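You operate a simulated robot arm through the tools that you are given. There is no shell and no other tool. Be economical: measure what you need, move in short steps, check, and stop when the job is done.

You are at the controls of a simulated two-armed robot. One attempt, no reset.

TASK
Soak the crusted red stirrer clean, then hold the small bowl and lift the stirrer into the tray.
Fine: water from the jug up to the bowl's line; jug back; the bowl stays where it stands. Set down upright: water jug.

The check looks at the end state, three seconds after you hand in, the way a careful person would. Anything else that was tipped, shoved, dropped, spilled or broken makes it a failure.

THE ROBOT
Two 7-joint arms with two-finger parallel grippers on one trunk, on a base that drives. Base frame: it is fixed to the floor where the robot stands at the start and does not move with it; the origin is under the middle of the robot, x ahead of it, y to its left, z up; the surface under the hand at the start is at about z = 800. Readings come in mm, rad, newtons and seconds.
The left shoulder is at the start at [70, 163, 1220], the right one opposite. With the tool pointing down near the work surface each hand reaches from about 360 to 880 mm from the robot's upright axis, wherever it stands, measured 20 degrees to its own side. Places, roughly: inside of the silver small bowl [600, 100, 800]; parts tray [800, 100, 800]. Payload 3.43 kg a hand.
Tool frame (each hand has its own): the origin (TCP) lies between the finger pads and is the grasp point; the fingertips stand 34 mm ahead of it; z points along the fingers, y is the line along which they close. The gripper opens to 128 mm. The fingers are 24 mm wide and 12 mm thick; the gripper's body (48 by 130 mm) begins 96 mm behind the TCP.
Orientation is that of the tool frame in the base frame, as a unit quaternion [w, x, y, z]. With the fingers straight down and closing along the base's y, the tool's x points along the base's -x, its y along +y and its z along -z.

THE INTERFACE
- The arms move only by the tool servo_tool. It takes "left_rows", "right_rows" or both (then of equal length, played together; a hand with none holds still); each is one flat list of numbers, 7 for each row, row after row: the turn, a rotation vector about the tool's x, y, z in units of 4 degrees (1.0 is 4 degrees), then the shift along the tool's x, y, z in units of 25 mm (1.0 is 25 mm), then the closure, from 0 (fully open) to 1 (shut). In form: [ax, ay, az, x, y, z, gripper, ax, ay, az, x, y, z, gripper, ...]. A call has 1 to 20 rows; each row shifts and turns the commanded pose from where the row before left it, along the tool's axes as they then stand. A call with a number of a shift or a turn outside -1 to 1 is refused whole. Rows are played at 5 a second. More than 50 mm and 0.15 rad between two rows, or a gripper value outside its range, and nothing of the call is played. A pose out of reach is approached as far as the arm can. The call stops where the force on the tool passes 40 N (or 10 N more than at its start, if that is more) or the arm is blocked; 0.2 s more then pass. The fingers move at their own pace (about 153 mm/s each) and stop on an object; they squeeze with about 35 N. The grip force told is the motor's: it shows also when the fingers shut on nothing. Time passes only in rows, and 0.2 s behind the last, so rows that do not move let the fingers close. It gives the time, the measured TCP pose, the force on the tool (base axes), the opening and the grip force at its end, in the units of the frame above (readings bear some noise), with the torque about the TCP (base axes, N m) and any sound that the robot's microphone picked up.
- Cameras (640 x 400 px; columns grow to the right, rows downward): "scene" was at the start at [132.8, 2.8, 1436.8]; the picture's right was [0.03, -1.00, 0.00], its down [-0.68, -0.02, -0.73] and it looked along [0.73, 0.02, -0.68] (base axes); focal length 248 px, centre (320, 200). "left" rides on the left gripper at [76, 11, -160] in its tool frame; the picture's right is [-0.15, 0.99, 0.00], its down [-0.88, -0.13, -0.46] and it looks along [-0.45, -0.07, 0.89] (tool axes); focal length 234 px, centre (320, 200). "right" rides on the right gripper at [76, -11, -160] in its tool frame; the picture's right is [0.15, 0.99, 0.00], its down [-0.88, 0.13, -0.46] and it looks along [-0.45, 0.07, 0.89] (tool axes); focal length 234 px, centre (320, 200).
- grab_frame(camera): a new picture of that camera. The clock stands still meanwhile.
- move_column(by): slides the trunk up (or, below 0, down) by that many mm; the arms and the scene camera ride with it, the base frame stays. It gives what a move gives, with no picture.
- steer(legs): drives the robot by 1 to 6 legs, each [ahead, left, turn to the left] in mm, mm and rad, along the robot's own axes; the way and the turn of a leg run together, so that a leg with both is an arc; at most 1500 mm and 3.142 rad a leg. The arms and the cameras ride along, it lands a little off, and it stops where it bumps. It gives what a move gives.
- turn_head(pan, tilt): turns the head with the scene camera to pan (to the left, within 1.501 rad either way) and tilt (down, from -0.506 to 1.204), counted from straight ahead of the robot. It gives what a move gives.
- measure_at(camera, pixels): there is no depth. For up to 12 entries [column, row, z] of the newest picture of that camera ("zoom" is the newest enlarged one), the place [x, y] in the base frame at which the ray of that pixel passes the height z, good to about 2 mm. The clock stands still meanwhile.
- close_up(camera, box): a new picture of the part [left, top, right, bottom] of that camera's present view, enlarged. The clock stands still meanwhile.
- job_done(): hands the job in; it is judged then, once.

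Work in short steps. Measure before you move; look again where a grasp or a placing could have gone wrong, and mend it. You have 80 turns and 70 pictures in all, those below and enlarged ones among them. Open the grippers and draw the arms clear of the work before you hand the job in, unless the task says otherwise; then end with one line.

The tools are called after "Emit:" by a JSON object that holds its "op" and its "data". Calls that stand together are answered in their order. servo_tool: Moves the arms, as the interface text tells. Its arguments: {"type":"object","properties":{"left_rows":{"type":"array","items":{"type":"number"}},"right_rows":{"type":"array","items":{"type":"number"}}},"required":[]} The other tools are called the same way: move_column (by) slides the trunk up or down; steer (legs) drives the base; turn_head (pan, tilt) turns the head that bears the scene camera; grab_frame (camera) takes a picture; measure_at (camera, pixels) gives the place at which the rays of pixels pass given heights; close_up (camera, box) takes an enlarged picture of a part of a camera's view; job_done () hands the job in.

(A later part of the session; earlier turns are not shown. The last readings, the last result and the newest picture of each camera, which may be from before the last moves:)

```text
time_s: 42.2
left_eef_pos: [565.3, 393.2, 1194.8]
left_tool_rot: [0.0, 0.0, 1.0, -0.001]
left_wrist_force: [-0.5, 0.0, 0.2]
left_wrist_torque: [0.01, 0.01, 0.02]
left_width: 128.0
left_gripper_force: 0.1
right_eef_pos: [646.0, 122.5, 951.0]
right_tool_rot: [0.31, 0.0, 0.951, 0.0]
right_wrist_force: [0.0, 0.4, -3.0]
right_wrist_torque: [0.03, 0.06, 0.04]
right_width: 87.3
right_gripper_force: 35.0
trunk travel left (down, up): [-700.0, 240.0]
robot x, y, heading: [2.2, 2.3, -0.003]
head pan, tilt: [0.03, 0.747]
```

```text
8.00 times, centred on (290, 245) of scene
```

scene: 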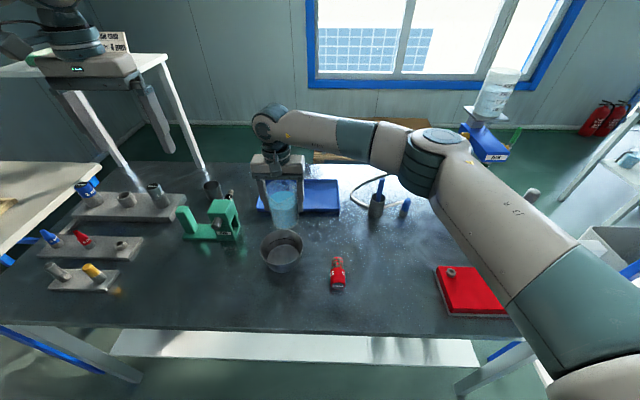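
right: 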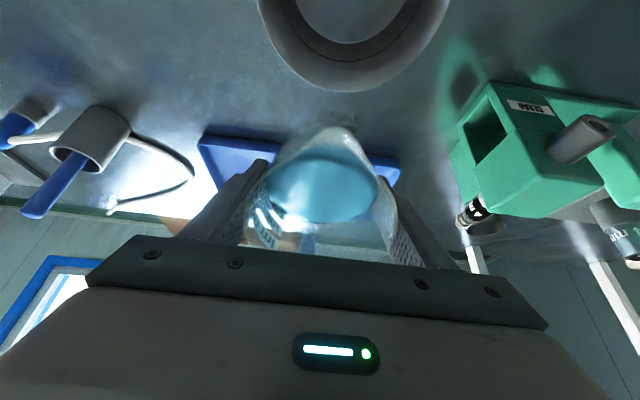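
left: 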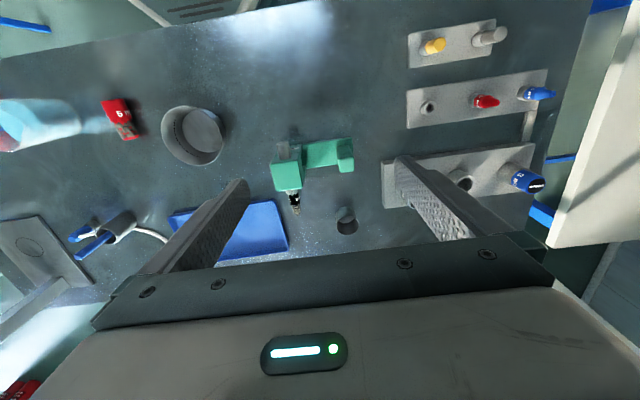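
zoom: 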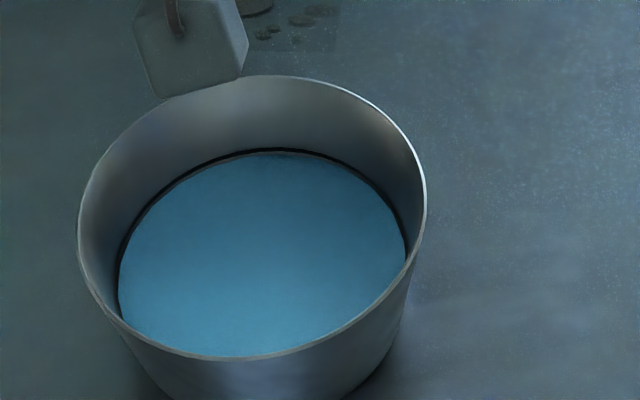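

The water surface meets the line. I'll finish bringing the jug upright and raise it.

Emit:
{"op": "servo_tool", "data": {"right_rows": [0, 0.4, 0, 0, 0, 0, 1, 0, 0.8, 0, 0, 0, 0, 1, 0, 0.9, 0, 0, 0, 0, 1, 0, 0.9, 0, 0, 0, 0, 1, 0, 0.9, 0, 0, 0, 0, 1, 0, 0.9, 0, 0, 0, 0, 1, 0, 0.9, 0, 0, 0, 0, 1, 0, 0.9, 0, 0, 0, 0, 1, 0, 0.9, 0, 0, 0, 0, 1, 0, 0.9, 0, 0, 0, 0, 1, 0, 0.43, 0, 0, 0, 0, 1, 0, 0.2, 0, 0, 0, 0, 1, 0, 0, 0, 0, 0, -0.2, 1, 0, 0, 0, 0, 0, -0.4, 1, 0, 0, 0, 0, 0, -0.5, 1, 0, 0, 0, 0, 0, -0.5, 1, 0, 0, 0, 0, 0, -0.5, 1, 0, 0, 0, 0, 0, -0.3, 1, 0, 0, 0, 0, 0, -0.2, 1, 0, 0, 0, 0, 0, 0, 1]}}

Emit:
{"op": "grab_frame", "data": {"camera": "right"}}

```text
time_s: 46.4
left_eef_pos: [565.7, 392.6, 1195.0]
left_tool_rot: [-0.001, 0.0, 1.0, -0.001]
left_wrist_force: [-0.2, -0.1, -0.7]
left_wrist_torque: [-0.01, -0.01, 0.01]
left_width: 128.0
left_gripper_force: 0.0
right_eef_pos: [645.7, 123.2, 1016.4]
right_tool_rot: [0.001, 0.0, 1.0, 0.0]
right_wrist_force: [0.1, 0.4, -3.2]
right_wrist_torque: [0.01, 0.03, 0.01]
right_width: 87.2
right_gripper_force: 34.7
trunk travel left (down, up): [-700.0, 240.0]
robot x, y, heading: [3.7, -0.2, 0.0]
head pan, tilt: [0.03, 0.747]
```

```text
37 pictures are left
```

right: 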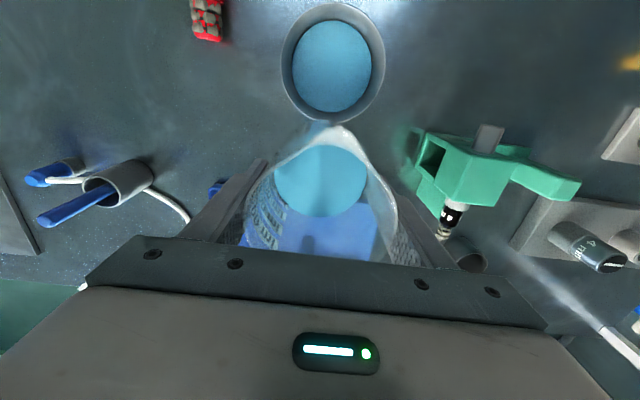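

The jug is upright. I'll carry it back to its original spot at (479.5,-181).

Emit:
{"op": "servo_tool", "data": {"right_rows": [0, 0, 0, 0.1, -0.2, 0, 1, 0, 0, 0, 0.2, -0.4, 0, 1, 0, 0, 0, 0.33, -0.6, 0, 1, 0, 0, 0, 0.38, -0.7, 0, 1, 0, 0, 0, 0.38, -0.7, 0, 1, 0, 0, 0, 0.38, -0.7, 0, 1, 0, 0, 0, 0.38, -0.7, 0, 1, 0, 0, 0, 0.38, -0.7, 0, 1, 0, 0, 0, 0.38, -0.7, 0, 1, 0, 0, 0, 0.38, -0.7, 0, 1, 0, 0, 0, 0.38, -0.7, 0, 1, 0, 0, 0, 0.38, -0.7, 0, 1, 0, 0, 0, 0.38, -0.7, 0, 1, 0, 0, 0, 0.38, -0.7, 0, 1, 0, 0, 0, 0.38, -0.7, 0, 1, 0, 0, 0, 0.38, -0.7, 0, 1, 0, 0, 0, 0.38, -0.7, 0, 1, 0, 0, 0, 0.33, -0.6, 0, 1, 0, 0, 0, 0.25, -0.4, 0, 1, 0, 0, 0, 0.12, -0.17, 0, 1]}}

Emit:
{"op": "servo_tool", "data": {"right_rows": [0, 0, 0.4, 0, 0, 0, 1, 0, 0, 0.8, 0, 0, 0, 1, 0, 0, 1, 0, 0, 0, 1, 0, 0, 1, 0, 0, 0, 1, 0, 0, 1, 0, 0, 0, 1, 0, 0, 1, 0, 0, 0, 1, 0, 0, 1, 0, 0, 0, 1, 0, 0, 1, 0, 0, 0, 1, 0, 0, 1, 0, 0, 0, 1, 0, 0, 1, 0, 0, 0, 1, 0, 0, 1, 0, 0, 0, 1, 0, 0, 1, 0, 0, 0, 1, 0, 0, 1, 0, 0, 0, 1, 0, 0, 1, 0, 0, 0, 1, 0, 0, 1, 0, 0, 0, 1, 0, 0, 1, 0, 0, 0, 1, 0, 0, 1, 0, 0, 0, 1, 0, 0, 1, 0, 0, 0, 1, 0, 0, 1, 0, 0, 0, 1, 0, 0, 1, 0, 0, 0, 1]}}

Emit:
{"op": "servo_tool", "data": {"right_rows": [0, 0, 1, 0, 0, 0, 1, 0, 0, 1, 0, 0, 0, 1, 0, 0, 1, 0, 0, 0, 1, 0, 0, 0.3, 0, 0, 0, 1, 0, 0, 0, 0, 0, 0, 1]}}

Emit:
{"op": "grab_frame", "data": {"camera": "scene"}}

```text
time_s: 50.6
left_eef_pos: [566.0, 392.0, 1194.3]
left_tool_rot: [0.0, 0.0, 1.0, 0.0]
left_wrist_force: [0.8, 0.8, -0.8]
left_wrist_torque: [0.01, -0.03, -0.01]
left_width: 128.0
left_gripper_force: 0.1
right_eef_pos: [480.2, -180.5, 1015.5]
right_tool_rot: [0.001, 0.0, 1.0, 0.0]
right_wrist_force: [-0.5, -0.9, -3.2]
right_wrist_torque: [-0.02, 0.05, 0.02]
right_width: 87.4
right_gripper_force: 35.2
trunk travel left (down, up): [-700.0, 240.0]
robot x, y, heading: [-2.5, 1.2, 0.003]
head pan, tilt: [0.03, 0.747]
```

```text
time_s: 54.8
left_eef_pos: [565.1, 392.0, 1194.7]
left_tool_rot: [0.0, 0.0, 1.0, 0.001]
left_wrist_force: [0.0, -0.7, 0.3]
left_wrist_torque: [0.03, 0.01, -0.03]
left_width: 127.8
left_gripper_force: 0.0
right_eef_pos: [480.3, -180.4, 1017.9]
right_tool_rot: [0.001, 0.622, 0.783, 0.001]
right_wrist_force: [0.4, 0.5, -3.4]
right_wrist_torque: [0.05, -0.01, -0.02]
right_width: 87.2
right_gripper_force: 34.8
trunk travel left (down, up): [-700.0, 240.0]
robot x, y, heading: [-2.5, 1.1, -0.004]
head pan, tilt: [0.03, 0.747]
```

```text
time_s: 56.0
left_eef_pos: [566.2, 392.3, 1194.4]
left_tool_rot: [0.001, 0.001, 1.0, 0.0]
left_wrist_force: [0.4, 1.0, -0.2]
left_wrist_torque: [0.04, 0.0, -0.06]
left_width: 128.1
left_gripper_force: 0.1
right_eef_pos: [479.4, -181.7, 1016.7]
right_tool_rot: [-0.001, 0.708, 0.707, 0.0]
right_wrist_force: [-0.6, 0.1, -3.3]
right_wrist_torque: [0.03, -0.02, 0.02]
right_width: 87.4
right_gripper_force: 35.0
trunk travel left (down, up): [-700.0, 240.0]
robot x, y, heading: [-3.3, -0.0, 0.001]
head pan, tilt: [0.03, 0.747]
```

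```text
36 pictures are left
```

scene: 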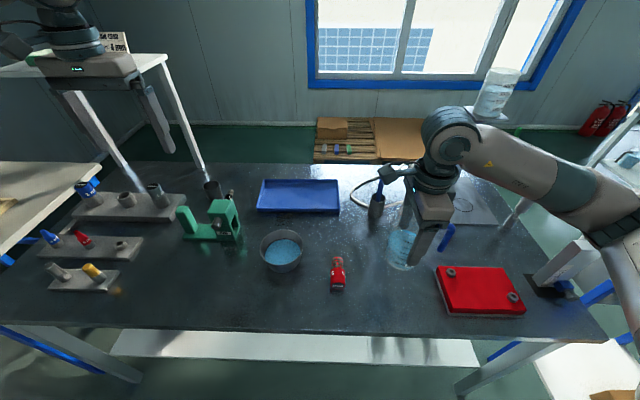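

Above the original spot; I'll lower 140 mm, slowing near the table.

Emit:
{"op": "servo_tool", "data": {"right_rows": [0, 0, 0, 0, 0, 0.3, 1, 0, 0, 0, 0, 0, 0.5, 1, 0, 0, 0, 0, 0, 0.6, 1, 0, 0, 0, 0, 0, 0.6, 1, 0, 0, 0, 0, 0, 0.6, 1, 0, 0, 0, 0, 0, 0.6, 1, 0, 0, 0, 0, 0, 0.6, 1, 0, 0, 0, 0, 0, 0.6, 1, 0, 0, 0, 0, 0, 0.4, 1, 0, 0, 0, 0, 0, 0.3, 1, 0, 0, 0, 0, 0, 0.2, 1, 0, 0, 0, 0, 0, 0.15, 1, 0, 0, 0, 0, 0, 0.1, 1, 0, 0, 0, 0, 0, 0.05, 1, 0, 0, 0, 0, 0, 0, 1]}}

```text
time_s: 59.2
left_eef_pos: [566.0, 392.0, 1194.2]
left_tool_rot: [0.0, 0.0, 1.0, 0.0]
left_wrist_force: [0.1, -0.4, -0.1]
left_wrist_torque: [0.0, -0.01, 0.0]
left_width: 127.8
left_gripper_force: 0.1
right_eef_pos: [477.4, -180.4, 877.8]
right_tool_rot: [0.0, 0.707, 0.707, 0.001]
right_wrist_force: [1.5, -0.7, 4.7]
right_wrist_torque: [-0.29, 0.04, 0.04]
right_width: 87.5
right_gripper_force: 35.1
trunk travel left (down, up): [-700.0, 240.0]
robot x, y, heading: [0.4, 1.5, -0.0]
head pan, tilt: [0.03, 0.747]
```

The jug has touched down (force now +4.7 N). I'll open the fingers gradually, then fully.

Emit:
{"op": "servo_tool", "data": {"right_rows": [0, 0, 0, 0, 0, 0, 0.3, 0, 0, 0, 0, 0, 0, 0.2, 0, 0, 0, 0, 0, 0, 0.1, 0, 0, 0, 0, 0, 0, 0, 0, 0, 0, 0, 0, 0, 0]}}

Emit:
{"op": "grab_frame", "data": {"camera": "right"}}

```text
time_s: 60.4
left_eef_pos: [566.2, 391.2, 1194.5]
left_tool_rot: [0.0, 0.0, 1.0, 0.0]
left_wrist_force: [-0.4, -0.5, 0.7]
left_wrist_torque: [0.02, -0.01, -0.03]
left_width: 127.9
left_gripper_force: 0.1
right_eef_pos: [478.4, -180.9, 876.4]
right_tool_rot: [0.001, 0.707, 0.707, 0.001]
right_wrist_force: [-0.2, -1.0, 0.4]
right_wrist_torque: [0.0, -0.01, 0.0]
right_width: 128.1
right_gripper_force: 0.2
trunk travel left (down, up): [-700.0, 240.0]
robot x, y, heading: [-0.5, -1.4, 0.005]
head pan, tilt: [0.03, 0.747]
```

```text
35 pictures are left
```

right: 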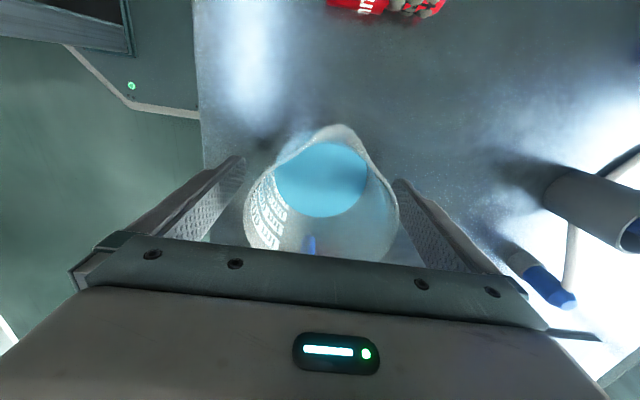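

The jug stands upright at its spot. I'll raise the right hand and turn it back to closing along y.

Emit:
{"op": "servo_tool", "data": {"right_rows": [0, 0, 0, 0, 0, -0.5, 0, 0, 0, 0, 0, 0, -1, 0, 0, 0, 0, 0, 0, -1, 0, 0, 0, 0, 0, 0, -1, 0, 0, 0, 0, 0, 0, -1, 0, 0, 0, 0, 0, 0, -1, 0, 0, 0, 0, 0, 0, -1, 0, 0, 0, 0, 0, 0, -0.5, 0]}}

Emit:
{"op": "servo_tool", "data": {"right_rows": [0, 0, -1, 0, 0, 0, 0, 0, 0, -1, 0, 0, 0, 0, 0, 0, -1, 0, 0, 0, 0, 0, 0, -1, 0, 0, 0, 0, 0, 0, -1, 0, 0, 0, 0, 0, 0, -1, 0, 0, 0, 0, 0, 0, -1, 0, 0, 0, 0, 0, 0, -1, 0, 0, 0, 0, 0, 0, -1, 0, 0, 0, 0, 0, 0, -1, 0, 0, 0, 0, 0, 0, -1, 0, 0, 0, 0, 0, 0, -1, 0, 0, 0, 0, 0, 0, -1, 0, 0, 0, 0, 0, 0, -1, 0, 0, 0, 0, 0, 0, -1, 0, 0, 0, 0, 0, 0, -1, 0, 0, 0, 0, 0, 0, -1, 0, 0, 0, 0, 0, 0, -1, 0, 0, 0, 0, 0, 0, -1, 0, 0, 0, 0, 0, 0, -1, 0, 0, 0, 0]}}

Emit:
{"op": "servo_tool", "data": {"right_rows": [0, 0, -1, 0, 0, 0, 0, 0, 0, -1, 0, 0, 0, 0, 0, 0, -0.5, 0, 0, 0, 0, 0, 0, 0, -0.15, 0.9, 0, 0, 0, 0, 0, -0.15, 0.9, 0, 0, 0, 0, 0, -0.15, 0.9, 0, 0, 0, 0, 0, -0.15, 0.9, 0, 0, 0, 0, 0, -0.15, 0.9, 0, 0, 0, 0, 0, 0, 0.9, 0, 0, 0, 0, 0, 0, 0.32, 0, 0, 0, 0, 0, 0, 0, 0, 0]}}

Emit:
{"op": "grab_frame", "data": {"camera": "right"}}

Emit:
{"op": "grab_frame", "data": {"camera": "scene"}}

```text
time_s: 62.2
left_eef_pos: [565.6, 391.8, 1193.2]
left_tool_rot: [0.0, -0.001, 1.0, 0.0]
left_wrist_force: [0.9, -0.3, 0.4]
left_wrist_torque: [-0.03, -0.01, -0.01]
left_width: 127.9
left_gripper_force: 0.0
right_eef_pos: [478.7, -181.7, 1052.3]
right_tool_rot: [0.0, 0.707, 0.707, 0.001]
right_wrist_force: [-0.8, -0.5, -0.4]
right_wrist_torque: [-0.03, 0.0, 0.01]
right_width: 128.1
right_gripper_force: 0.1
trunk travel left (down, up): [-700.0, 240.0]
robot x, y, heading: [-1.4, -0.6, -0.001]
head pan, tilt: [0.03, 0.747]
```

```text
time_s: 66.4
left_eef_pos: [566.3, 392.3, 1194.5]
left_tool_rot: [0.0, 0.0, 1.0, -0.001]
left_wrist_force: [-0.5, 0.4, -0.6]
left_wrist_torque: [0.02, -0.01, 0.03]
left_width: 127.7
left_gripper_force: 0.1
right_eef_pos: [480.1, -182.4, 1052.1]
right_tool_rot: [0.001, 0.088, 0.996, 0.0]
right_wrist_force: [-0.2, -0.1, 0.3]
right_wrist_torque: [-0.03, 0.01, 0.01]
right_width: 127.9
right_gripper_force: 0.0
trunk travel left (down, up): [-700.0, 240.0]
robot x, y, heading: [3.0, 2.2, -0.002]
head pan, tilt: [0.03, 0.747]
```

```text
time_s: 68.8
left_eef_pos: [566.5, 392.3, 1194.9]
left_tool_rot: [0.0, 0.0, 1.0, 0.0]
left_wrist_force: [-0.3, -0.4, 1.1]
left_wrist_torque: [-0.02, -0.01, -0.01]
left_width: 127.9
left_gripper_force: 0.0
right_eef_pos: [497.3, -38.8, 1052.2]
right_tool_rot: [0.0, 0.0, 1.0, 0.0]
right_wrist_force: [-0.7, -0.2, -0.3]
right_wrist_torque: [-0.03, 0.04, 0.01]
right_width: 127.7
right_gripper_force: 0.0
trunk travel left (down, up): [-700.0, 240.0]
robot x, y, heading: [-1.0, -1.7, 0.004]
head pan, tilt: [0.03, 0.747]
```

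```text
34 pictures are left
```

right: 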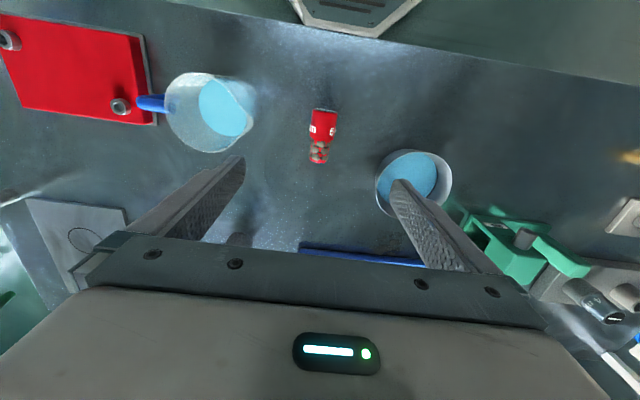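

```text
33 pictures are left
```

scene: 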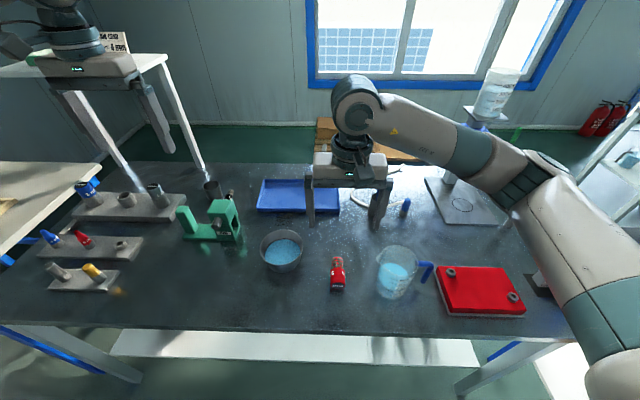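

I'll take a close look at the stirrer from above for its exact outline.

Emit:
{"op": "close_up", "data": {"camera": "right", "box": [280, 95, 376, 175]}}

```text
5.00 times, centred on (328, 135) of right
```

zoom: 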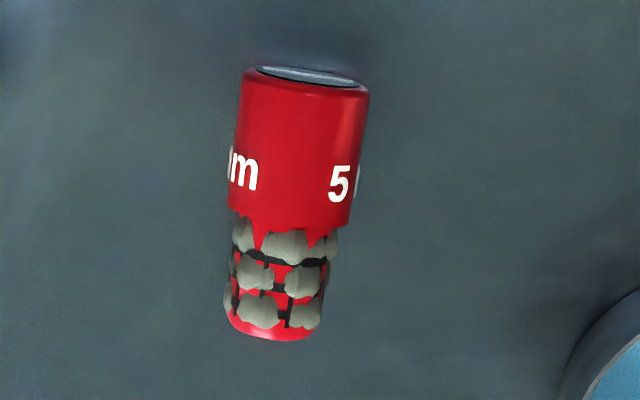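

It is clearly lying down, so I'll measure its outline.

Emit:
{"op": "measure_at", "data": {"camera": "zoom", "pixels": [[236, 130, 818], [364, 130, 818], [230, 205, 818], [351, 218, 818], [306, 85, 836], [310, 68, 818], [268, 340, 818], [222, 300, 818], [325, 310, 818], [290, 225, 836], [236, 205, 818]]}}

Emit:
{"op": "measure_at", "data": {"camera": "scene", "pixels": [[338, 292, 800], [338, 284, 838], [331, 275, 818], [345, 275, 818], [338, 257, 815], [338, 258, 830]]}}

```text
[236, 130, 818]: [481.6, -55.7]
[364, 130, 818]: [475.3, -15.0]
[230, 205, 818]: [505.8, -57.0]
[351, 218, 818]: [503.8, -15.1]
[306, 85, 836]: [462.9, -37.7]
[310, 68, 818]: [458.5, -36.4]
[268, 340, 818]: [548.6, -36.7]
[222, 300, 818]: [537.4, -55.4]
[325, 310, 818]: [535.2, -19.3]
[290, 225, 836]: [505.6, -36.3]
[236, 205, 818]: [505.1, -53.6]
```

```text
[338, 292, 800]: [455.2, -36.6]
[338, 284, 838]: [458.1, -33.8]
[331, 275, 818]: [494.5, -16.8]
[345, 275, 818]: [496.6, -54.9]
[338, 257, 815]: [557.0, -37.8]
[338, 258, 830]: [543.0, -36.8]
```

The stirrer spans x 459–549 with its axis at y≈-36 and diameter ≈40. Before picking it up, I'll bring the left hand round toward the bowl, starting with its tilt (yaw 36°, pitch 54°) at height.

Emit:
{"op": "servo_tool", "data": {"left_rows": [0, 0, 1, 0, 0, 0, 0, 0, 0, 1, 0, 0, 0, 0, 0, 0, 1, 0, 0, 0, 0, 0, 0, 1, 0, 0, 0, 0, 0, 0, 1, 0, 0, 0, 0, 0, 0, 1, 0, 0, 0, 0, 0, 0, 1, 0, 0, 0, 0, 0, 0, 1, 0, 0, 0, 0, 0, 0, 1, 0, 0, 0, 0, 0, 0, 0, 0, 0, 0, 0]}}

Emit:
{"op": "servo_tool", "data": {"left_rows": [0, -1, 0, 0, 0, 0, 0, 0, -1, 0, 0, 0, 0, 0, 0, -1, 0, 0, 0, 0, 0, 0, -1, 0, 0, 0, 0, 0, 0, -1, 0, 0, 0, 0, 0, 0, -1, 0, 0, 0, 0, 0, 0, -1, 0, 0, 0, 0, 0, 0, -1, 0, 0, 0, 0, 0, 0, -1, 0, 0, 0, 0, 0, 0, -1, 0, 0, 0, 0, 0, 0, -1, 0, 0, 0, 0, 0, 0, -1, 0, 0, 0, 0, 0, 0, -1, 0, 0, 0, 0, 0, 0, -0.5, 0, 0, 0, 0, 0, 0, 0, 0, 0, 0, 0, 0]}}

```text
time_s: 71.0
left_eef_pos: [565.9, 392.4, 1194.4]
left_tool_rot: [0.0, 0.309, 0.951, 0.0]
left_wrist_force: [1.3, -0.1, 0.2]
left_wrist_torque: [0.04, -0.03, -0.01]
left_width: 127.8
left_gripper_force: 0.2
right_eef_pos: [498.6, -38.4, 1052.3]
right_tool_rot: [0.001, -0.001, 1.0, 0.001]
right_wrist_force: [0.1, -0.4, -0.1]
right_wrist_torque: [-0.05, 0.03, -0.02]
right_width: 128.0
right_gripper_force: 0.1
trunk travel left (down, up): [-700.0, 240.0]
robot x, y, heading: [1.0, -0.7, -0.0]
head pan, tilt: [0.03, 0.747]
```

```text
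time_s: 74.2
left_eef_pos: [566.0, 392.7, 1194.2]
left_tool_rot: [0.432, 0.275, 0.847, -0.14]
left_wrist_force: [-0.7, 0.5, -0.4]
left_wrist_torque: [0.01, 0.01, 0.02]
left_width: 128.0
left_gripper_force: 0.0
right_eef_pos: [497.1, -39.3, 1052.0]
right_tool_rot: [0.001, 0.001, 1.0, 0.0]
right_wrist_force: [0.3, 0.3, -0.4]
right_wrist_torque: [-0.02, 0.01, -0.01]
right_width: 128.0
right_gripper_force: 0.1
trunk travel left (down, up): [-700.0, 240.0]
robot x, y, heading: [3.1, -1.8, 0.002]
head pan, tilt: [0.03, 0.747]
```

The orientation is right: tool z ≈ (.655,-.475,-.586). I'll move the left hand to its pre-grasp point about 130 mm back from the bowl along the tool axis.

Emit:
{"op": "servo_tool", "data": {"left_rows": [0, 0, 0, 0.807, -0.895, 0.812, 0, 0, 0, 0, 0.807, -0.895, 0.812, 0, 0, 0, 0, 0.807, -0.895, 0.812, 0, 0, 0, 0, 0.807, -0.895, 0.812, 0, 0, 0, 0, 0.807, -0.895, 0.812, 0, 0, 0, 0, 0.807, -0.895, 0.812, 0, 0, 0, 0, 0.807, -0.895, 0.812, 0, 0, 0, 0, 0.807, -0.895, 0.812, 0, 0, 0, 0, 0.807, -0.895, 0.812, 0, 0, 0, 0, 0.807, -0.895, 0.812, 0, 0, 0, 0, 0, 0, 0, 0]}}

Emit:
{"op": "grab_frame", "data": {"camera": "scene"}}

Emit:
{"op": "grab_frame", "data": {"camera": "left"}}

```text
time_s: 76.6
left_eef_pos: [481.1, 190.5, 915.3]
left_tool_rot: [0.433, 0.276, 0.846, -0.142]
left_wrist_force: [0.3, -0.5, -0.5]
left_wrist_torque: [0.0, -0.01, -0.04]
left_width: 128.1
left_gripper_force: 0.1
left hand out of reach, approached as far as the arm can: row 8, 10
right_eef_pos: [498.5, -39.0, 1051.9]
right_tool_rot: [0.002, -0.001, 1.0, 0.0]
right_wrist_force: [0.0, 0.3, 0.7]
right_wrist_torque: [-0.02, -0.03, 0.0]
right_width: 128.0
right_gripper_force: 0.0
trunk travel left (down, up): [-700.0, 240.0]
robot x, y, heading: [-1.0, -1.0, -0.0]
head pan, tilt: [0.03, 0.747]
```

```text
31 pictures are left
```

scene: 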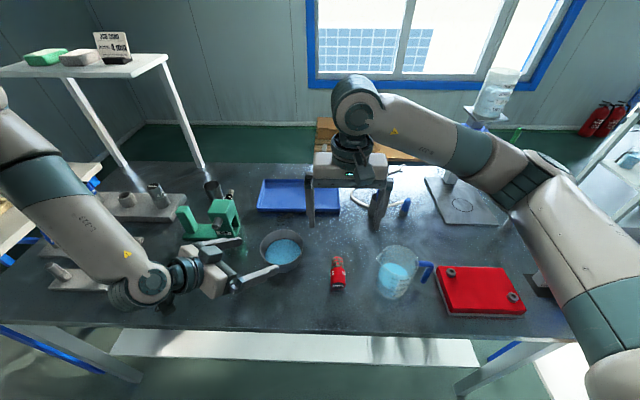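

```text
30 pictures are left
```

left: 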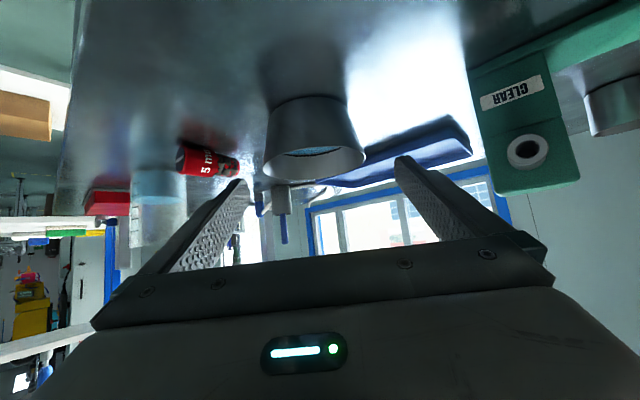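

The left hand sits at (481,190,915), at the near edge of its reach; moving forward should ease that. I'll advance 60 mm along its axis and check the pose.

Emit:
{"op": "servo_tool", "data": {"left_rows": [0, 0, 0, 0, 0, 0.4, 0, 0, 0, 0, 0, 0, 0.5, 0, 0, 0, 0, 0, 0, 0.5, 0, 0, 0, 0, 0, 0, 0.5, 0, 0, 0, 0, 0, 0, 0.5, 0, 0, 0, 0, 0, 0, 0, 0]}}

```text
time_s: 78.0
left_eef_pos: [525.2, 180.5, 911.1]
left_tool_rot: [0.432, 0.275, 0.847, -0.141]
left_wrist_force: [0.4, 1.3, 0.7]
left_wrist_torque: [-0.03, 0.03, -0.02]
left_width: 128.0
left_gripper_force: 0.0
left hand out of reach, approached as far as the arm can: row 1, 2, 3, 4, 5
right_eef_pos: [498.0, -37.9, 1053.1]
right_tool_rot: [0.001, -0.001, 1.0, -0.001]
right_wrist_force: [0.2, 0.6, -0.3]
right_wrist_torque: [0.0, 0.01, 0.0]
right_width: 128.2
right_gripper_force: 0.0
trunk travel left (down, up): [-700.0, 240.0]
robot x, y, heading: [-0.2, 0.8, 0.0]
head pan, tilt: [0.03, 0.747]
```

The arm is too folded to get lower here. The left fingertips (z≈881) clear the rim, so I'll drive the base back 130 mm to give the left arm room.

Emit:
{"op": "steer", "data": {"legs": [[-130, 0, 0]]}}

Emit:
{"op": "grab_frame", "data": {"camera": "scene"}}

```text
time_s: 79.3
left_eef_pos: [393.6, 181.0, 909.9]
left_tool_rot: [0.432, 0.275, 0.847, -0.14]
left_wrist_force: [0.5, 0.0, -0.4]
left_wrist_torque: [-0.03, 0.01, 0.01]
left_width: 128.2
left_gripper_force: 0.1
right_eef_pos: [367.1, -39.3, 1051.5]
right_tool_rot: [0.001, 0.0, 1.0, 0.0]
right_wrist_force: [-0.9, -0.2, 0.4]
right_wrist_torque: [0.01, 0.0, -0.02]
right_width: 128.1
right_gripper_force: 0.1
trunk travel left (down, up): [-700.0, 240.0]
robot x, y, heading: [-132.3, 3.3, 0.003]
head pan, tilt: [0.03, 0.747]
```

```text
29 pictures are left
```

scene: 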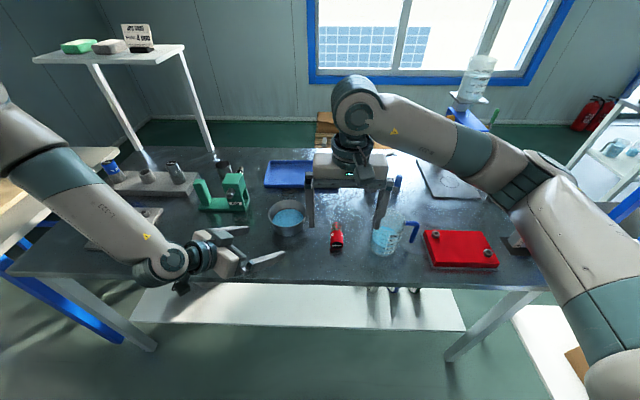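

The drive landed well. I'll move the left hand to its pre-grasp point again and check that it's reachable.

Emit:
{"op": "servo_tool", "data": {"left_rows": [0, 0, 0, -0.37, 0.485, 0.485, 0, 0, 0, 0, -0.37, 0.485, 0.485, 0, 0, 0, 0, -0.37, 0.485, 0.485, 0, 0, 0, 0, -0.37, 0.485, 0.485, 0, 0, 0, 0, 0, 0, 0, 0]}}

Emit:
{"op": "grab_frame", "data": {"camera": "left"}}

```text
time_s: 80.5
left_eef_pos: [472.0, 183.2, 913.6]
left_tool_rot: [0.432, 0.275, 0.848, -0.14]
left_wrist_force: [0.6, -0.2, 0.2]
left_wrist_torque: [0.02, -0.01, 0.01]
left_width: 128.0
left_gripper_force: 0.1
right_eef_pos: [365.6, -38.9, 1053.8]
right_tool_rot: [0.001, 0.0, 1.0, 0.0]
right_wrist_force: [0.0, 0.5, 0.8]
right_wrist_torque: [0.0, 0.03, -0.01]
right_width: 128.1
right_gripper_force: 0.0
trunk travel left (down, up): [-700.0, 240.0]
robot x, y, heading: [-129.8, -3.6, -0.001]
head pan, tilt: [0.03, 0.747]
```

```text
28 pictures are left
```

left: 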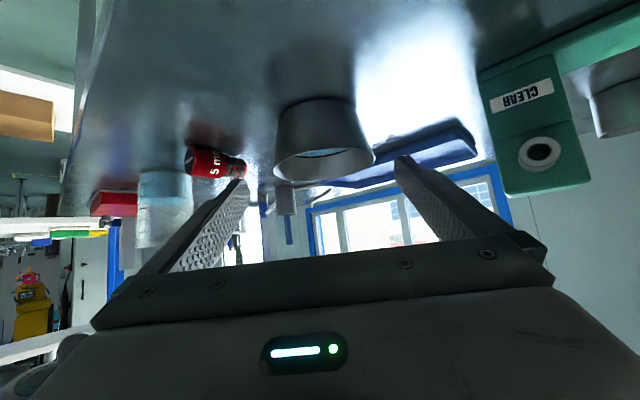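

It's reachable now. I'll verify the bowl centre from this view using rim edges (273,168), (375,160) and the far/near rim.

Emit:
{"op": "measure_at", "data": {"camera": "left", "pixels": [[273, 168, 862], [375, 160, 862], [324, 150, 862], [327, 181, 862]]}}

Emit:
{"op": "measure_at", "data": {"camera": "scene", "pixels": [[268.5, 215, 862], [305.5, 213, 862], [288, 199, 862], [288, 237, 862]]}}

```text
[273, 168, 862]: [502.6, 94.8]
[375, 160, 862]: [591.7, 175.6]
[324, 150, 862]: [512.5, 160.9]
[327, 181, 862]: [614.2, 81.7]
```

```text
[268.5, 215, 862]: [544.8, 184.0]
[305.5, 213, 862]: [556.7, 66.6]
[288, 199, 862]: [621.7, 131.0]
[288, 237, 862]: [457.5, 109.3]
```

Centre estimates agree at about (557.5,124). I'll advance 100 mm slowly and check symmetry before closing.

Emit:
{"op": "servo_tool", "data": {"left_rows": [0, 0, 0, 0.05, 0.05, 0.5, 0, 0, 0, 0, 0.05, 0.045, 0.5, 0, 0, 0, 0, 0, 0, 0.5, 0, 0, 0, 0, 0, 0, 0.5, 0, 0, 0, 0, 0, 0, 0.5, 0, 0, 0, 0, 0, 0, 0.5, 0, 0, 0, 0, 0, 0, 0.5, 0, 0, 0, 0, 0, 0, 0.5, 0, 0, 0, 0, 0, 0, 0, 0]}}

Emit:
{"op": "grab_frame", "data": {"camera": "left"}}

Emit:
{"op": "close_up", "data": {"camera": "scene", "box": [230, 180, 350, 270]}}

```text
time_s: 82.5
left_eef_pos: [520.4, 179.8, 919.6]
left_tool_rot: [0.431, 0.276, 0.848, -0.14]
left_wrist_force: [-0.2, 0.5, 0.1]
left_wrist_torque: [0.03, -0.02, 0.03]
left_width: 127.9
left_gripper_force: 0.0
left hand out of reach, approached as far as the arm can: row 1, 2, 3, 4, 5, 6, 7, 8
right_eef_pos: [365.5, -39.5, 1053.4]
right_tool_rot: [0.001, 0.001, 1.0, -0.001]
right_wrist_force: [-0.2, 0.9, -0.3]
right_wrist_torque: [-0.02, 0.0, 0.0]
right_width: 127.9
right_gripper_force: 0.1
trunk travel left (down, up): [-700.0, 240.0]
robot x, y, heading: [-131.2, 1.5, 0.004]
head pan, tilt: [0.03, 0.747]
```

```text
27 pictures are left
```

left: 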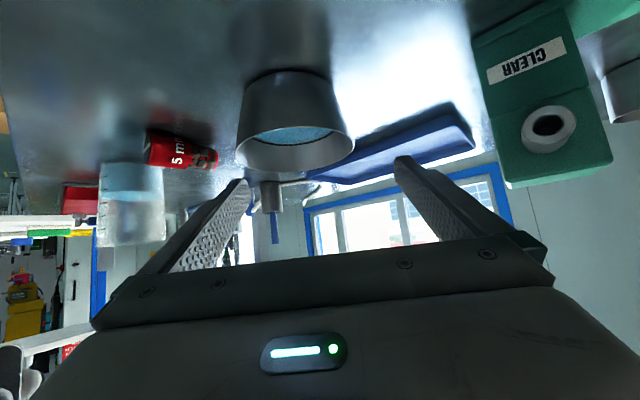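

```text
4.44 times, centred on (290, 225) of scene
```

zoom: 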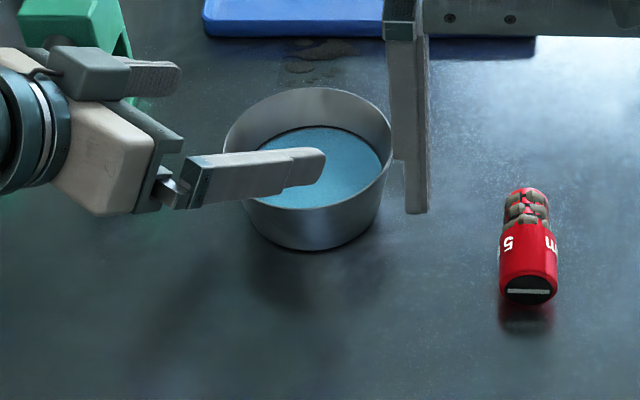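

The arm still can't get below z≈915 at this tilt, so height relative to the trunk is the limit. I'll back the left hand off and up, then lower the trunk.

Emit:
{"op": "servo_tool", "data": {"left_rows": [0, 0, 0, 0, 0, -0.8, 0, 0, 0, 0, 0, 0, -0.8, 0, 0, 0, 0, 0, 0, -0.8, 0, 0, 0, 0, 0, 0, -0.8, 0, 0, 0, 0, 0, 0, -0.8, 0, 0, 0, 0, 0, 0, -0.8, 0, 0, 0, 0, 0, 0, -0.8, 0, 0, 0, 0, -0.7, 0, -0.51, 0, 0, 0, 0, -0.7, 0, -0.51, 0, 0, 0, 0, -0.7, 0, -0.51, 0, 0, 0, 0, -0.7, 0, -0.51, 0, 0, 0, 0, -0.7, 0, -0.51, 0, 0, 0, 0, 0, 0, 0, 0]}}

```text
time_s: 85.3
left_eef_pos: [430.0, 246.6, 1109.7]
left_tool_rot: [0.431, 0.276, 0.847, -0.14]
left_wrist_force: [0.2, -0.2, -0.5]
left_wrist_torque: [0.0, -0.02, -0.02]
left_width: 128.0
left_gripper_force: 0.0
right_eef_pos: [366.3, -39.9, 1052.3]
right_tool_rot: [0.0, 0.001, 1.0, 0.001]
right_wrist_force: [0.2, 0.5, 0.7]
right_wrist_torque: [-0.02, 0.02, 0.0]
right_width: 128.2
right_gripper_force: 0.0
trunk travel left (down, up): [-700.0, 240.0]
robot x, y, heading: [-131.0, 0.7, -0.003]
head pan, tilt: [0.03, 0.747]
```

Both hands are high and clear, so I'll lower the trunk 150 mm.

Emit:
{"op": "move_column", "data": {"by": -150}}

Emit:
{"op": "servo_tool", "data": {"left_rows": [0, 0, 0, -0.1, 0.39, 0.59, 0, 0, 0, 0, -0.1, 0.39, 0.59, 0, 0, 0, 0, 0, 0, 0, 0]}}

```text
time_s: 87.0
left_eef_pos: [430.0, 247.0, 959.7]
left_tool_rot: [0.432, 0.276, 0.847, -0.14]
left_wrist_force: [-0.8, 0.2, -0.7]
left_wrist_torque: [-0.01, 0.0, 0.02]
left_width: 128.0
left_gripper_force: 0.1
right_eef_pos: [365.9, -38.6, 902.7]
right_tool_rot: [0.001, -0.001, 1.0, 0.0]
right_wrist_force: [-0.2, 0.1, -0.2]
right_wrist_torque: [-0.01, -0.01, -0.03]
right_width: 127.7
right_gripper_force: 0.0
trunk travel left (down, up): [-550.0, 390.0]
robot x, y, heading: [-131.4, 0.7, 0.002]
head pan, tilt: [0.03, 0.747]
```

```text
time_s: 87.8
left_eef_pos: [463.0, 246.1, 945.5]
left_tool_rot: [0.432, 0.275, 0.847, -0.14]
left_wrist_force: [-0.2, 0.6, -0.2]
left_wrist_torque: [0.0, -0.02, 0.03]
left_width: 128.1
left_gripper_force: 0.1
right_eef_pos: [364.8, -38.5, 902.1]
right_tool_rot: [0.001, 0.001, 1.0, 0.001]
right_wrist_force: [0.3, 0.7, -0.4]
right_wrist_torque: [-0.02, 0.02, 0.0]
right_width: 127.8
right_gripper_force: 0.1
trunk travel left (down, up): [-550.0, 390.0]
robot x, y, heading: [-132.4, -0.8, 0.003]
head pan, tilt: [0.03, 0.747]
```

Now to the pre-grasp point on the bowl's approach line.

Emit:
{"op": "servo_tool", "data": {"left_rows": [0, 0, 0, 0.02, -0.43, 0.55, 0, 0, 0, 0, 0.02, -0.43, 0.55, 0, 0, 0, 0, 0.02, -0.43, 0.55, 0, 0, 0, 0, 0.03, -0.43, 0.55, 0, 0, 0, 0, 0, 0, 0.4, 0, 0, 0, 0, 0, 0, 0.4, 0, 0, 0, 0, 0, 0, 0, 0]}}

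```text
time_s: 89.5
left_eef_pos: [485.3, 176.5, 901.0]
left_tool_rot: [0.432, 0.275, 0.848, -0.14]
left_wrist_force: [0.6, 0.9, -0.5]
left_wrist_torque: [0.02, -0.01, 0.02]
left_width: 128.1
left_gripper_force: 0.0
right_eef_pos: [366.6, -38.7, 903.7]
right_tool_rot: [0.0, 0.001, 1.0, 0.0]
right_wrist_force: [-0.4, -0.1, 0.5]
right_wrist_torque: [0.03, 0.02, -0.05]
right_width: 128.2
right_gripper_force: 0.0
trunk travel left (down, up): [-550.0, 390.0]
robot x, y, heading: [-133.2, 1.1, -0.006]
head pan, tilt: [0.03, 0.747]
```

On the line with 111 mm to go. I'll advance 75 mm and look.

Emit:
{"op": "servo_tool", "data": {"left_rows": [0, 0, 0, 0.02, 0, 0.4, 0, 0, 0, 0, 0.02, 0, 0.4, 0, 0, 0, 0, 0, 0, 0.4, 0, 0, 0, 0, 0, 0, 0.4, 0, 0, 0, 0, 0, 0, 0.4, 0, 0, 0, 0, 0, 0, 0.4, 0, 0, 0, 0, 0, 0, 0.4, 0, 0, 0, 0, 0, 0, 0.2, 0, 0, 0, 0, 0, 0, 0, 0]}}

Emit:
{"op": "grab_frame", "data": {"camera": "left"}}

Emit:
{"op": "grab_frame", "data": {"camera": "scene"}}

```text
time_s: 91.5
left_eef_pos: [533.7, 140.9, 855.0]
left_tool_rot: [0.432, 0.275, 0.847, -0.141]
left_wrist_force: [-0.2, -0.2, 0.4]
left_wrist_torque: [0.01, 0.0, -0.02]
left_width: 128.0
left_gripper_force: 0.1
right_eef_pos: [366.1, -39.0, 902.9]
right_tool_rot: [0.001, 0.0, 1.0, 0.001]
right_wrist_force: [0.3, -0.5, 0.2]
right_wrist_torque: [0.01, 0.0, 0.01]
right_width: 128.1
right_gripper_force: 0.0
trunk travel left (down, up): [-550.0, 390.0]
robot x, y, heading: [-136.9, 6.6, 0.003]
head pan, tilt: [0.03, 0.747]
```

```text
25 pictures are left
```

left: 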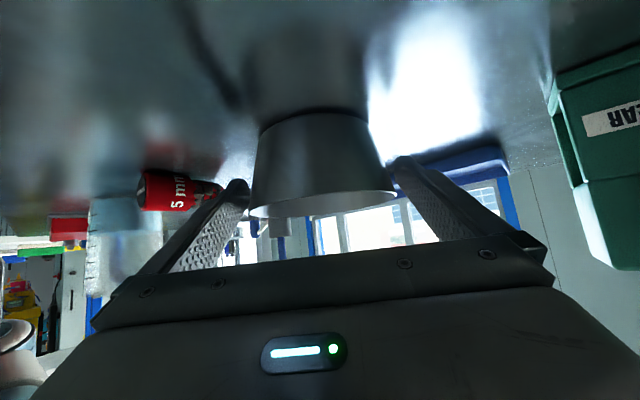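

```text
24 pictures are left
```

scene: 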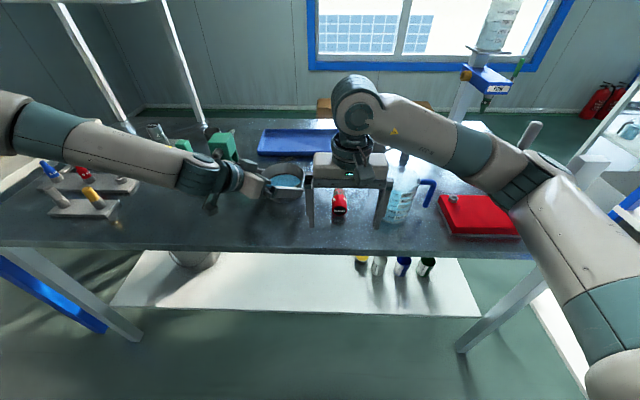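

The fingers straddle the bowl symmetrically (rim 248–396, fingertips 249/392). I'll advance the last 35 mm.

Emit:
{"op": "servo_tool", "data": {"left_rows": [0, 0, 0, 0, 0, 0.3, 0, 0, 0, 0, 0, 0, 0.3, 0, 0, 0, 0, 0, 0, 0.3, 0, 0, 0, 0, 0, 0, 0.3, 0, 0, 0, 0, 0, 0, 0.2, 0, 0, 0, 0, 0, 0, 0, 0]}}

Emit:
{"op": "grab_frame", "data": {"camera": "left"}}

Emit:
{"op": "close_up", "data": {"camera": "scene", "box": [230, 150, 350, 220]}}

```text
time_s: 92.8
left_eef_pos: [556.9, 125.8, 834.2]
left_tool_rot: [0.431, 0.275, 0.848, -0.14]
left_wrist_force: [-0.1, 0.2, -0.1]
left_wrist_torque: [-0.05, -0.01, -0.01]
left_width: 128.1
left_gripper_force: 0.0
right_eef_pos: [366.2, -38.0, 903.0]
right_tool_rot: [0.001, 0.001, 1.0, 0.0]
right_wrist_force: [0.1, -0.7, 0.5]
right_wrist_torque: [0.01, 0.0, 0.0]
right_width: 128.1
right_gripper_force: 0.1
trunk travel left (down, up): [-550.0, 390.0]
robot x, y, heading: [-128.4, 0.7, 0.006]
head pan, tilt: [0.03, 0.747]
```

```text
23 pictures are left
```

left: 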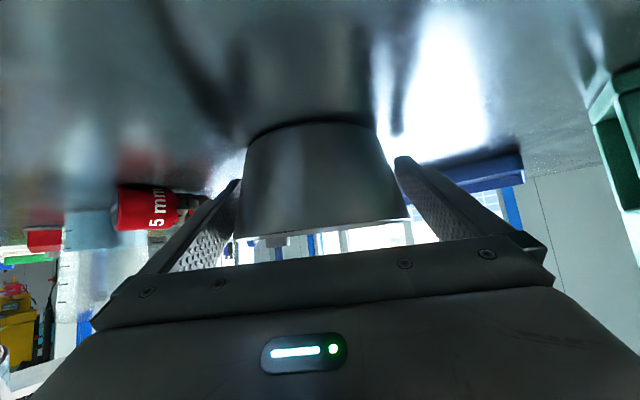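

```text
5.33 times, centred on (290, 185) of scene
```

zoom: 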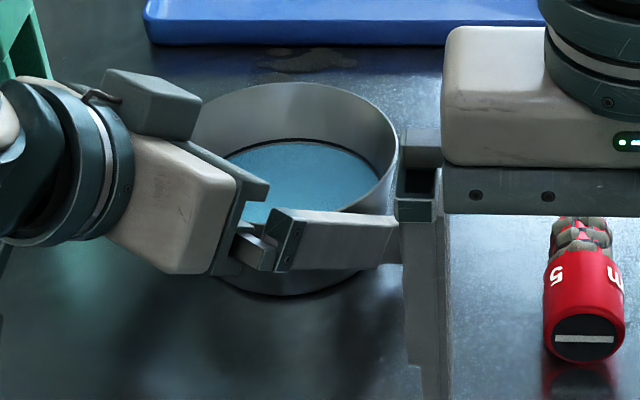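

Aligned with roughly equal gaps. I'll close the left fingers gently on the bowl.

Emit:
{"op": "servo_tool", "data": {"left_rows": [0, 0, 0, 0, 0, 0, 0.06, 0, 0, 0, 0, 0, 0, 0.09, 0, 0, 0, 0, 0, 0, 0.12, 0, 0, 0, 0, 0, 0, 0.15, 0, 0, 0, 0, 0, 0, 0.18, 0, 0, 0, 0, 0, 0, 0.22, 0, 0, 0, 0, 0, 0, 0.22]}}

Emit:
{"op": "close_up", "data": {"camera": "scene", "box": [230, 150, 350, 220]}}

```text
time_s: 94.5
left_eef_pos: [557.6, 125.4, 834.4]
left_tool_rot: [0.432, 0.275, 0.848, -0.14]
left_wrist_force: [-0.4, 0.4, 0.8]
left_wrist_torque: [0.01, 0.04, 0.03]
left_width: 112.8
left_gripper_force: 34.5
right_eef_pos: [366.4, -38.6, 902.2]
right_tool_rot: [0.0, 0.0, 1.0, 0.0]
right_wrist_force: [0.0, -0.3, -0.7]
right_wrist_torque: [0.0, 0.0, 0.02]
right_width: 128.1
right_gripper_force: 0.1
trunk travel left (down, up): [-550.0, 390.0]
robot x, y, heading: [-132.1, 3.8, 0.003]
head pan, tilt: [0.03, 0.747]
```

```text
5.33 times, centred on (290, 185) of scene
```

zoom: 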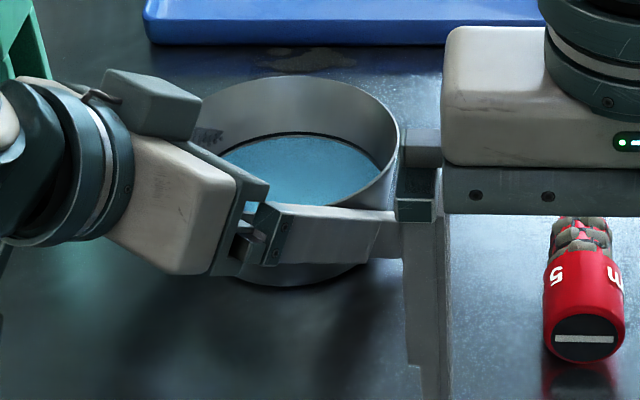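

The bowl is held (113 mm, 35 N) and hasn't shifted. The right hand goes over the stirrer handle at (500,-36).

Emit:
{"op": "servo_tool", "data": {"right_rows": [0, 0, 0, -0.7, 0.02, 0, 0, 0, 0, 0, -0.9, 0.02, 0, 0, 0, 0, 0, -0.9, 0.02, 0, 0, 0, 0, 0, -0.9, 0.02, 0, 0, 0, 0, 0, -0.9, 0.02, 0, 0, 0, 0, 0, -0.7, 0, 0, 0, 0, 0, 0, -0.35, 0, 0, 0, 0, 0, 0, 0, 0, 0, 0]}}

Emit:
{"op": "grab_frame", "data": {"camera": "right"}}

```text
time_s: 96.2
left_eef_pos: [557.9, 126.0, 834.7]
left_tool_rot: [0.432, 0.275, 0.847, -0.141]
left_wrist_force: [-0.9, -0.2, -0.7]
left_wrist_torque: [-0.04, 0.01, -0.01]
left_width: 112.8
left_gripper_force: 35.0
right_eef_pos: [499.2, -37.4, 900.7]
right_tool_rot: [0.0, -0.001, 1.0, 0.0]
right_wrist_force: [-0.4, 0.8, 0.2]
right_wrist_torque: [-0.01, 0.01, 0.02]
right_width: 128.1
right_gripper_force: 0.1
trunk travel left (down, up): [-550.0, 390.0]
robot x, y, heading: [-129.6, -0.7, -0.002]
head pan, tilt: [0.03, 0.747]
```

```text
20 pictures are left
```

right: 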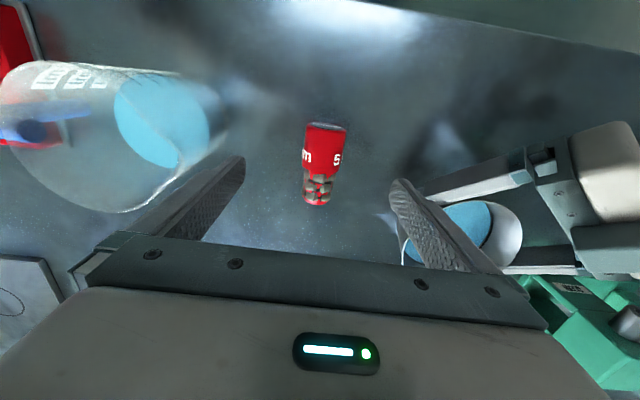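

The stirrer (302–347, rows 122–207) is centred between the fingers. I'll narrow the opening to about 80 mm to stay clear of the jug, descend to z≈838 and close.

Emit:
{"op": "servo_tool", "data": {"right_rows": [0, 0, 0, 0, 0, 0, 0.37, 0, 0, 0, 0, 0.02, 0, 0.37, 0, 0, 0, 0, 0, 0.5, 0.37, 0, 0, 0, 0, 0, 0.5, 0.37, 0, 0, 0, 0, 0, 0.5, 0.37, 0, 0, 0, 0, 0, 0.5, 0.37, 0, 0, 0, 0, 0, 0.3, 0.37, 0, 0, 0, 0, 0, 0.2, 0.37, 0, 0, 0, 0, 0, 0, 0.37, 0, 0, 0, 0, 0, 0, 0.5, 0, 0, 0, 0, 0, 0, 0.6, 0, 0, 0, 0, 0, 0, 0.7, 0, 0, 0, 0, 0, 0, 1, 0, 0, 0, 0, 0, 0, 1]}}

Emit:
{"op": "close_up", "data": {"camera": "right", "box": [200, 80, 460, 250]}}

```text
time_s: 99.2
left_eef_pos: [556.5, 126.6, 834.9]
left_tool_rot: [0.432, 0.275, 0.847, -0.14]
left_wrist_force: [0.1, -0.7, -0.2]
left_wrist_torque: [0.01, 0.06, -0.02]
left_width: 112.6
left_gripper_force: 35.0
right_eef_pos: [501.0, -36.7, 838.7]
right_tool_rot: [0.0, 0.0, 1.0, 0.0]
right_wrist_force: [-0.1, 0.1, 0.1]
right_wrist_torque: [0.01, 0.01, 0.01]
right_width: 39.8
right_gripper_force: 34.7
trunk travel left (down, up): [-550.0, 390.0]
robot x, y, heading: [-128.8, 1.6, -0.002]
head pan, tilt: [0.03, 0.747]
```

```text
2.35 times, centred on (330, 165) of right
```

zoom: 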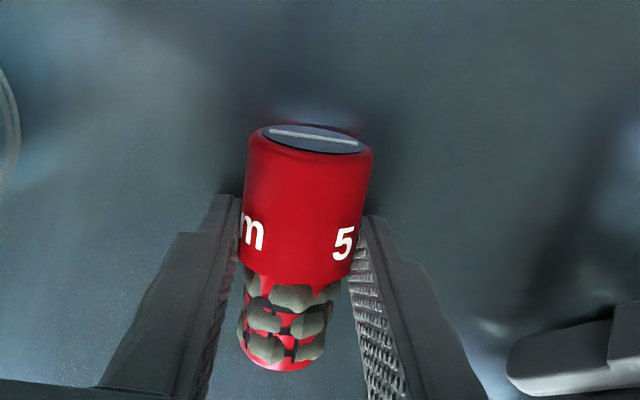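

The stirrer is gripped at 40 mm. I'll lift it 115 mm, then carry it over the bowl centre.

Emit:
{"op": "servo_tool", "data": {"right_rows": [0, 0, 0, 0, 0, -0.4, 1, 0, 0, 0, 0, 0, -0.7, 1, 0, 0, 0, 0, 0, -0.8, 1, 0, 0, 0, 0, 0, -0.8, 1, 0, 0, 0, 0, 0, -0.8, 1, 0, 0, 0, 0, 0, -0.7, 1, 0, 0, 0, 0, 0, -0.4, 1, 0, 0, 0, -0.2, 0.5, 0, 1, 0, 0, 0, -0.24, 0.8, 0, 1, 0, 0, 0, -0.3, 0.9, 0, 1, 0, 0, 0, -0.3, 0.9, 0, 1, 0, 0, 0, -0.3, 0.9, 0, 1, 0, 0, 0, -0.3, 0.9, 0, 1, 0, 0, 0, -0.3, 0.8, 0, 1, 0, 0, 0, -0.2, 0.5, 0, 1, 0, 0, 0, 0, 0.25, 0, 1, 0, 0, 0, 0, 0, 0, 1]}}

Emit:
{"op": "grab_frame", "data": {"camera": "right"}}

Emit:
{"op": "grab_frame", "data": {"camera": "scene"}}

```text
time_s: 102.8
left_eef_pos: [557.5, 126.6, 834.1]
left_tool_rot: [0.432, 0.275, 0.847, -0.14]
left_wrist_force: [0.4, 0.2, 0.4]
left_wrist_torque: [-0.02, 0.01, -0.04]
left_width: 112.5
left_gripper_force: 34.8
right_eef_pos: [553.1, 124.5, 955.2]
right_tool_rot: [0.0, 0.001, 1.0, 0.0]
right_wrist_force: [-0.5, 0.1, -1.1]
right_wrist_torque: [0.0, -0.01, 0.0]
right_width: 39.5
right_gripper_force: 34.7
trunk travel left (down, up): [-550.0, 390.0]
robot x, y, heading: [-128.3, 1.4, -0.003]
head pan, tilt: [0.03, 0.747]
```

```text
18 pictures are left
```

right: 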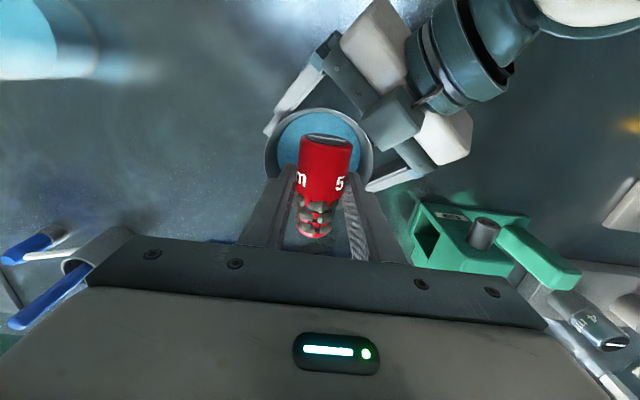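

```text
17 pictures are left
```

scene: 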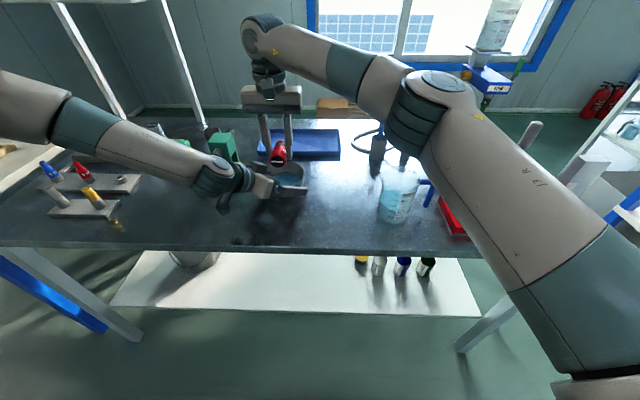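

I'll confirm the bowl centre relative to the stirrer from this view.

Emit:
{"op": "measure_at", "data": {"camera": "right", "pixels": [[265, 155, 862], [373, 155, 862], [320, 107.5, 862], [328, 134, 940], [300, 170, 935], [350, 170, 935], [315, 237, 935]]}}

```text
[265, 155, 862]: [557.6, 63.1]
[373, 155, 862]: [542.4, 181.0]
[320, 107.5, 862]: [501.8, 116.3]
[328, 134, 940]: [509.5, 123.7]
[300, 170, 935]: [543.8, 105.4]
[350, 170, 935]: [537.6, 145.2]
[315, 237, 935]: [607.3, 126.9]
```

The stirrer fits centred with a slight +2 mm x correction. I'll lower it into the water, stopping just above the bowl floor.

Emit:
{"op": "servo_tool", "data": {"right_rows": [0, 0, 0, -0.1, -0.02, 0.3, 1, 0, 0, 0, 0, 0, 0.5, 1, 0, 0, 0, 0, 0, 0.5, 1, 0, 0, 0, 0, 0, 0.5, 1, 0, 0, 0, 0, 0, 0.5, 1, 0, 0, 0, 0, 0, 0.4, 1, 0, 0, 0, 0, 0, 0.3, 1, 0, 0, 0, 0, 0, 0.2, 1, 0, 0, 0, 0, 0, 0, 1]}}

Emit:
{"op": "grab_frame", "data": {"camera": "right"}}

```text
time_s: 104.8
left_eef_pos: [558.7, 125.9, 833.9]
left_tool_rot: [0.432, 0.276, 0.847, -0.141]
left_wrist_force: [0.4, 0.6, 0.9]
left_wrist_torque: [0.0, 0.03, -0.02]
left_width: 112.3
left_gripper_force: 34.9
right_eef_pos: [556.3, 123.3, 875.0]
right_tool_rot: [0.0, 0.0, 1.0, 0.0]
right_wrist_force: [0.0, -0.8, -0.8]
right_wrist_torque: [-0.02, -0.04, -0.01]
right_width: 39.8
right_gripper_force: 35.1
trunk travel left (down, up): [-550.0, 390.0]
robot x, y, heading: [-131.9, 2.5, 0.006]
head pan, tilt: [0.03, 0.747]
```

```text
16 pictures are left
```

right: 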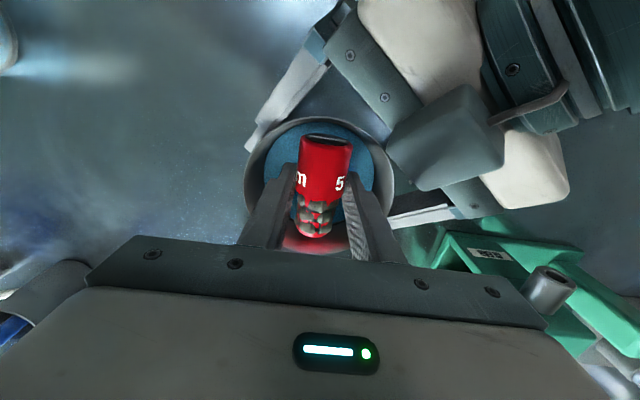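

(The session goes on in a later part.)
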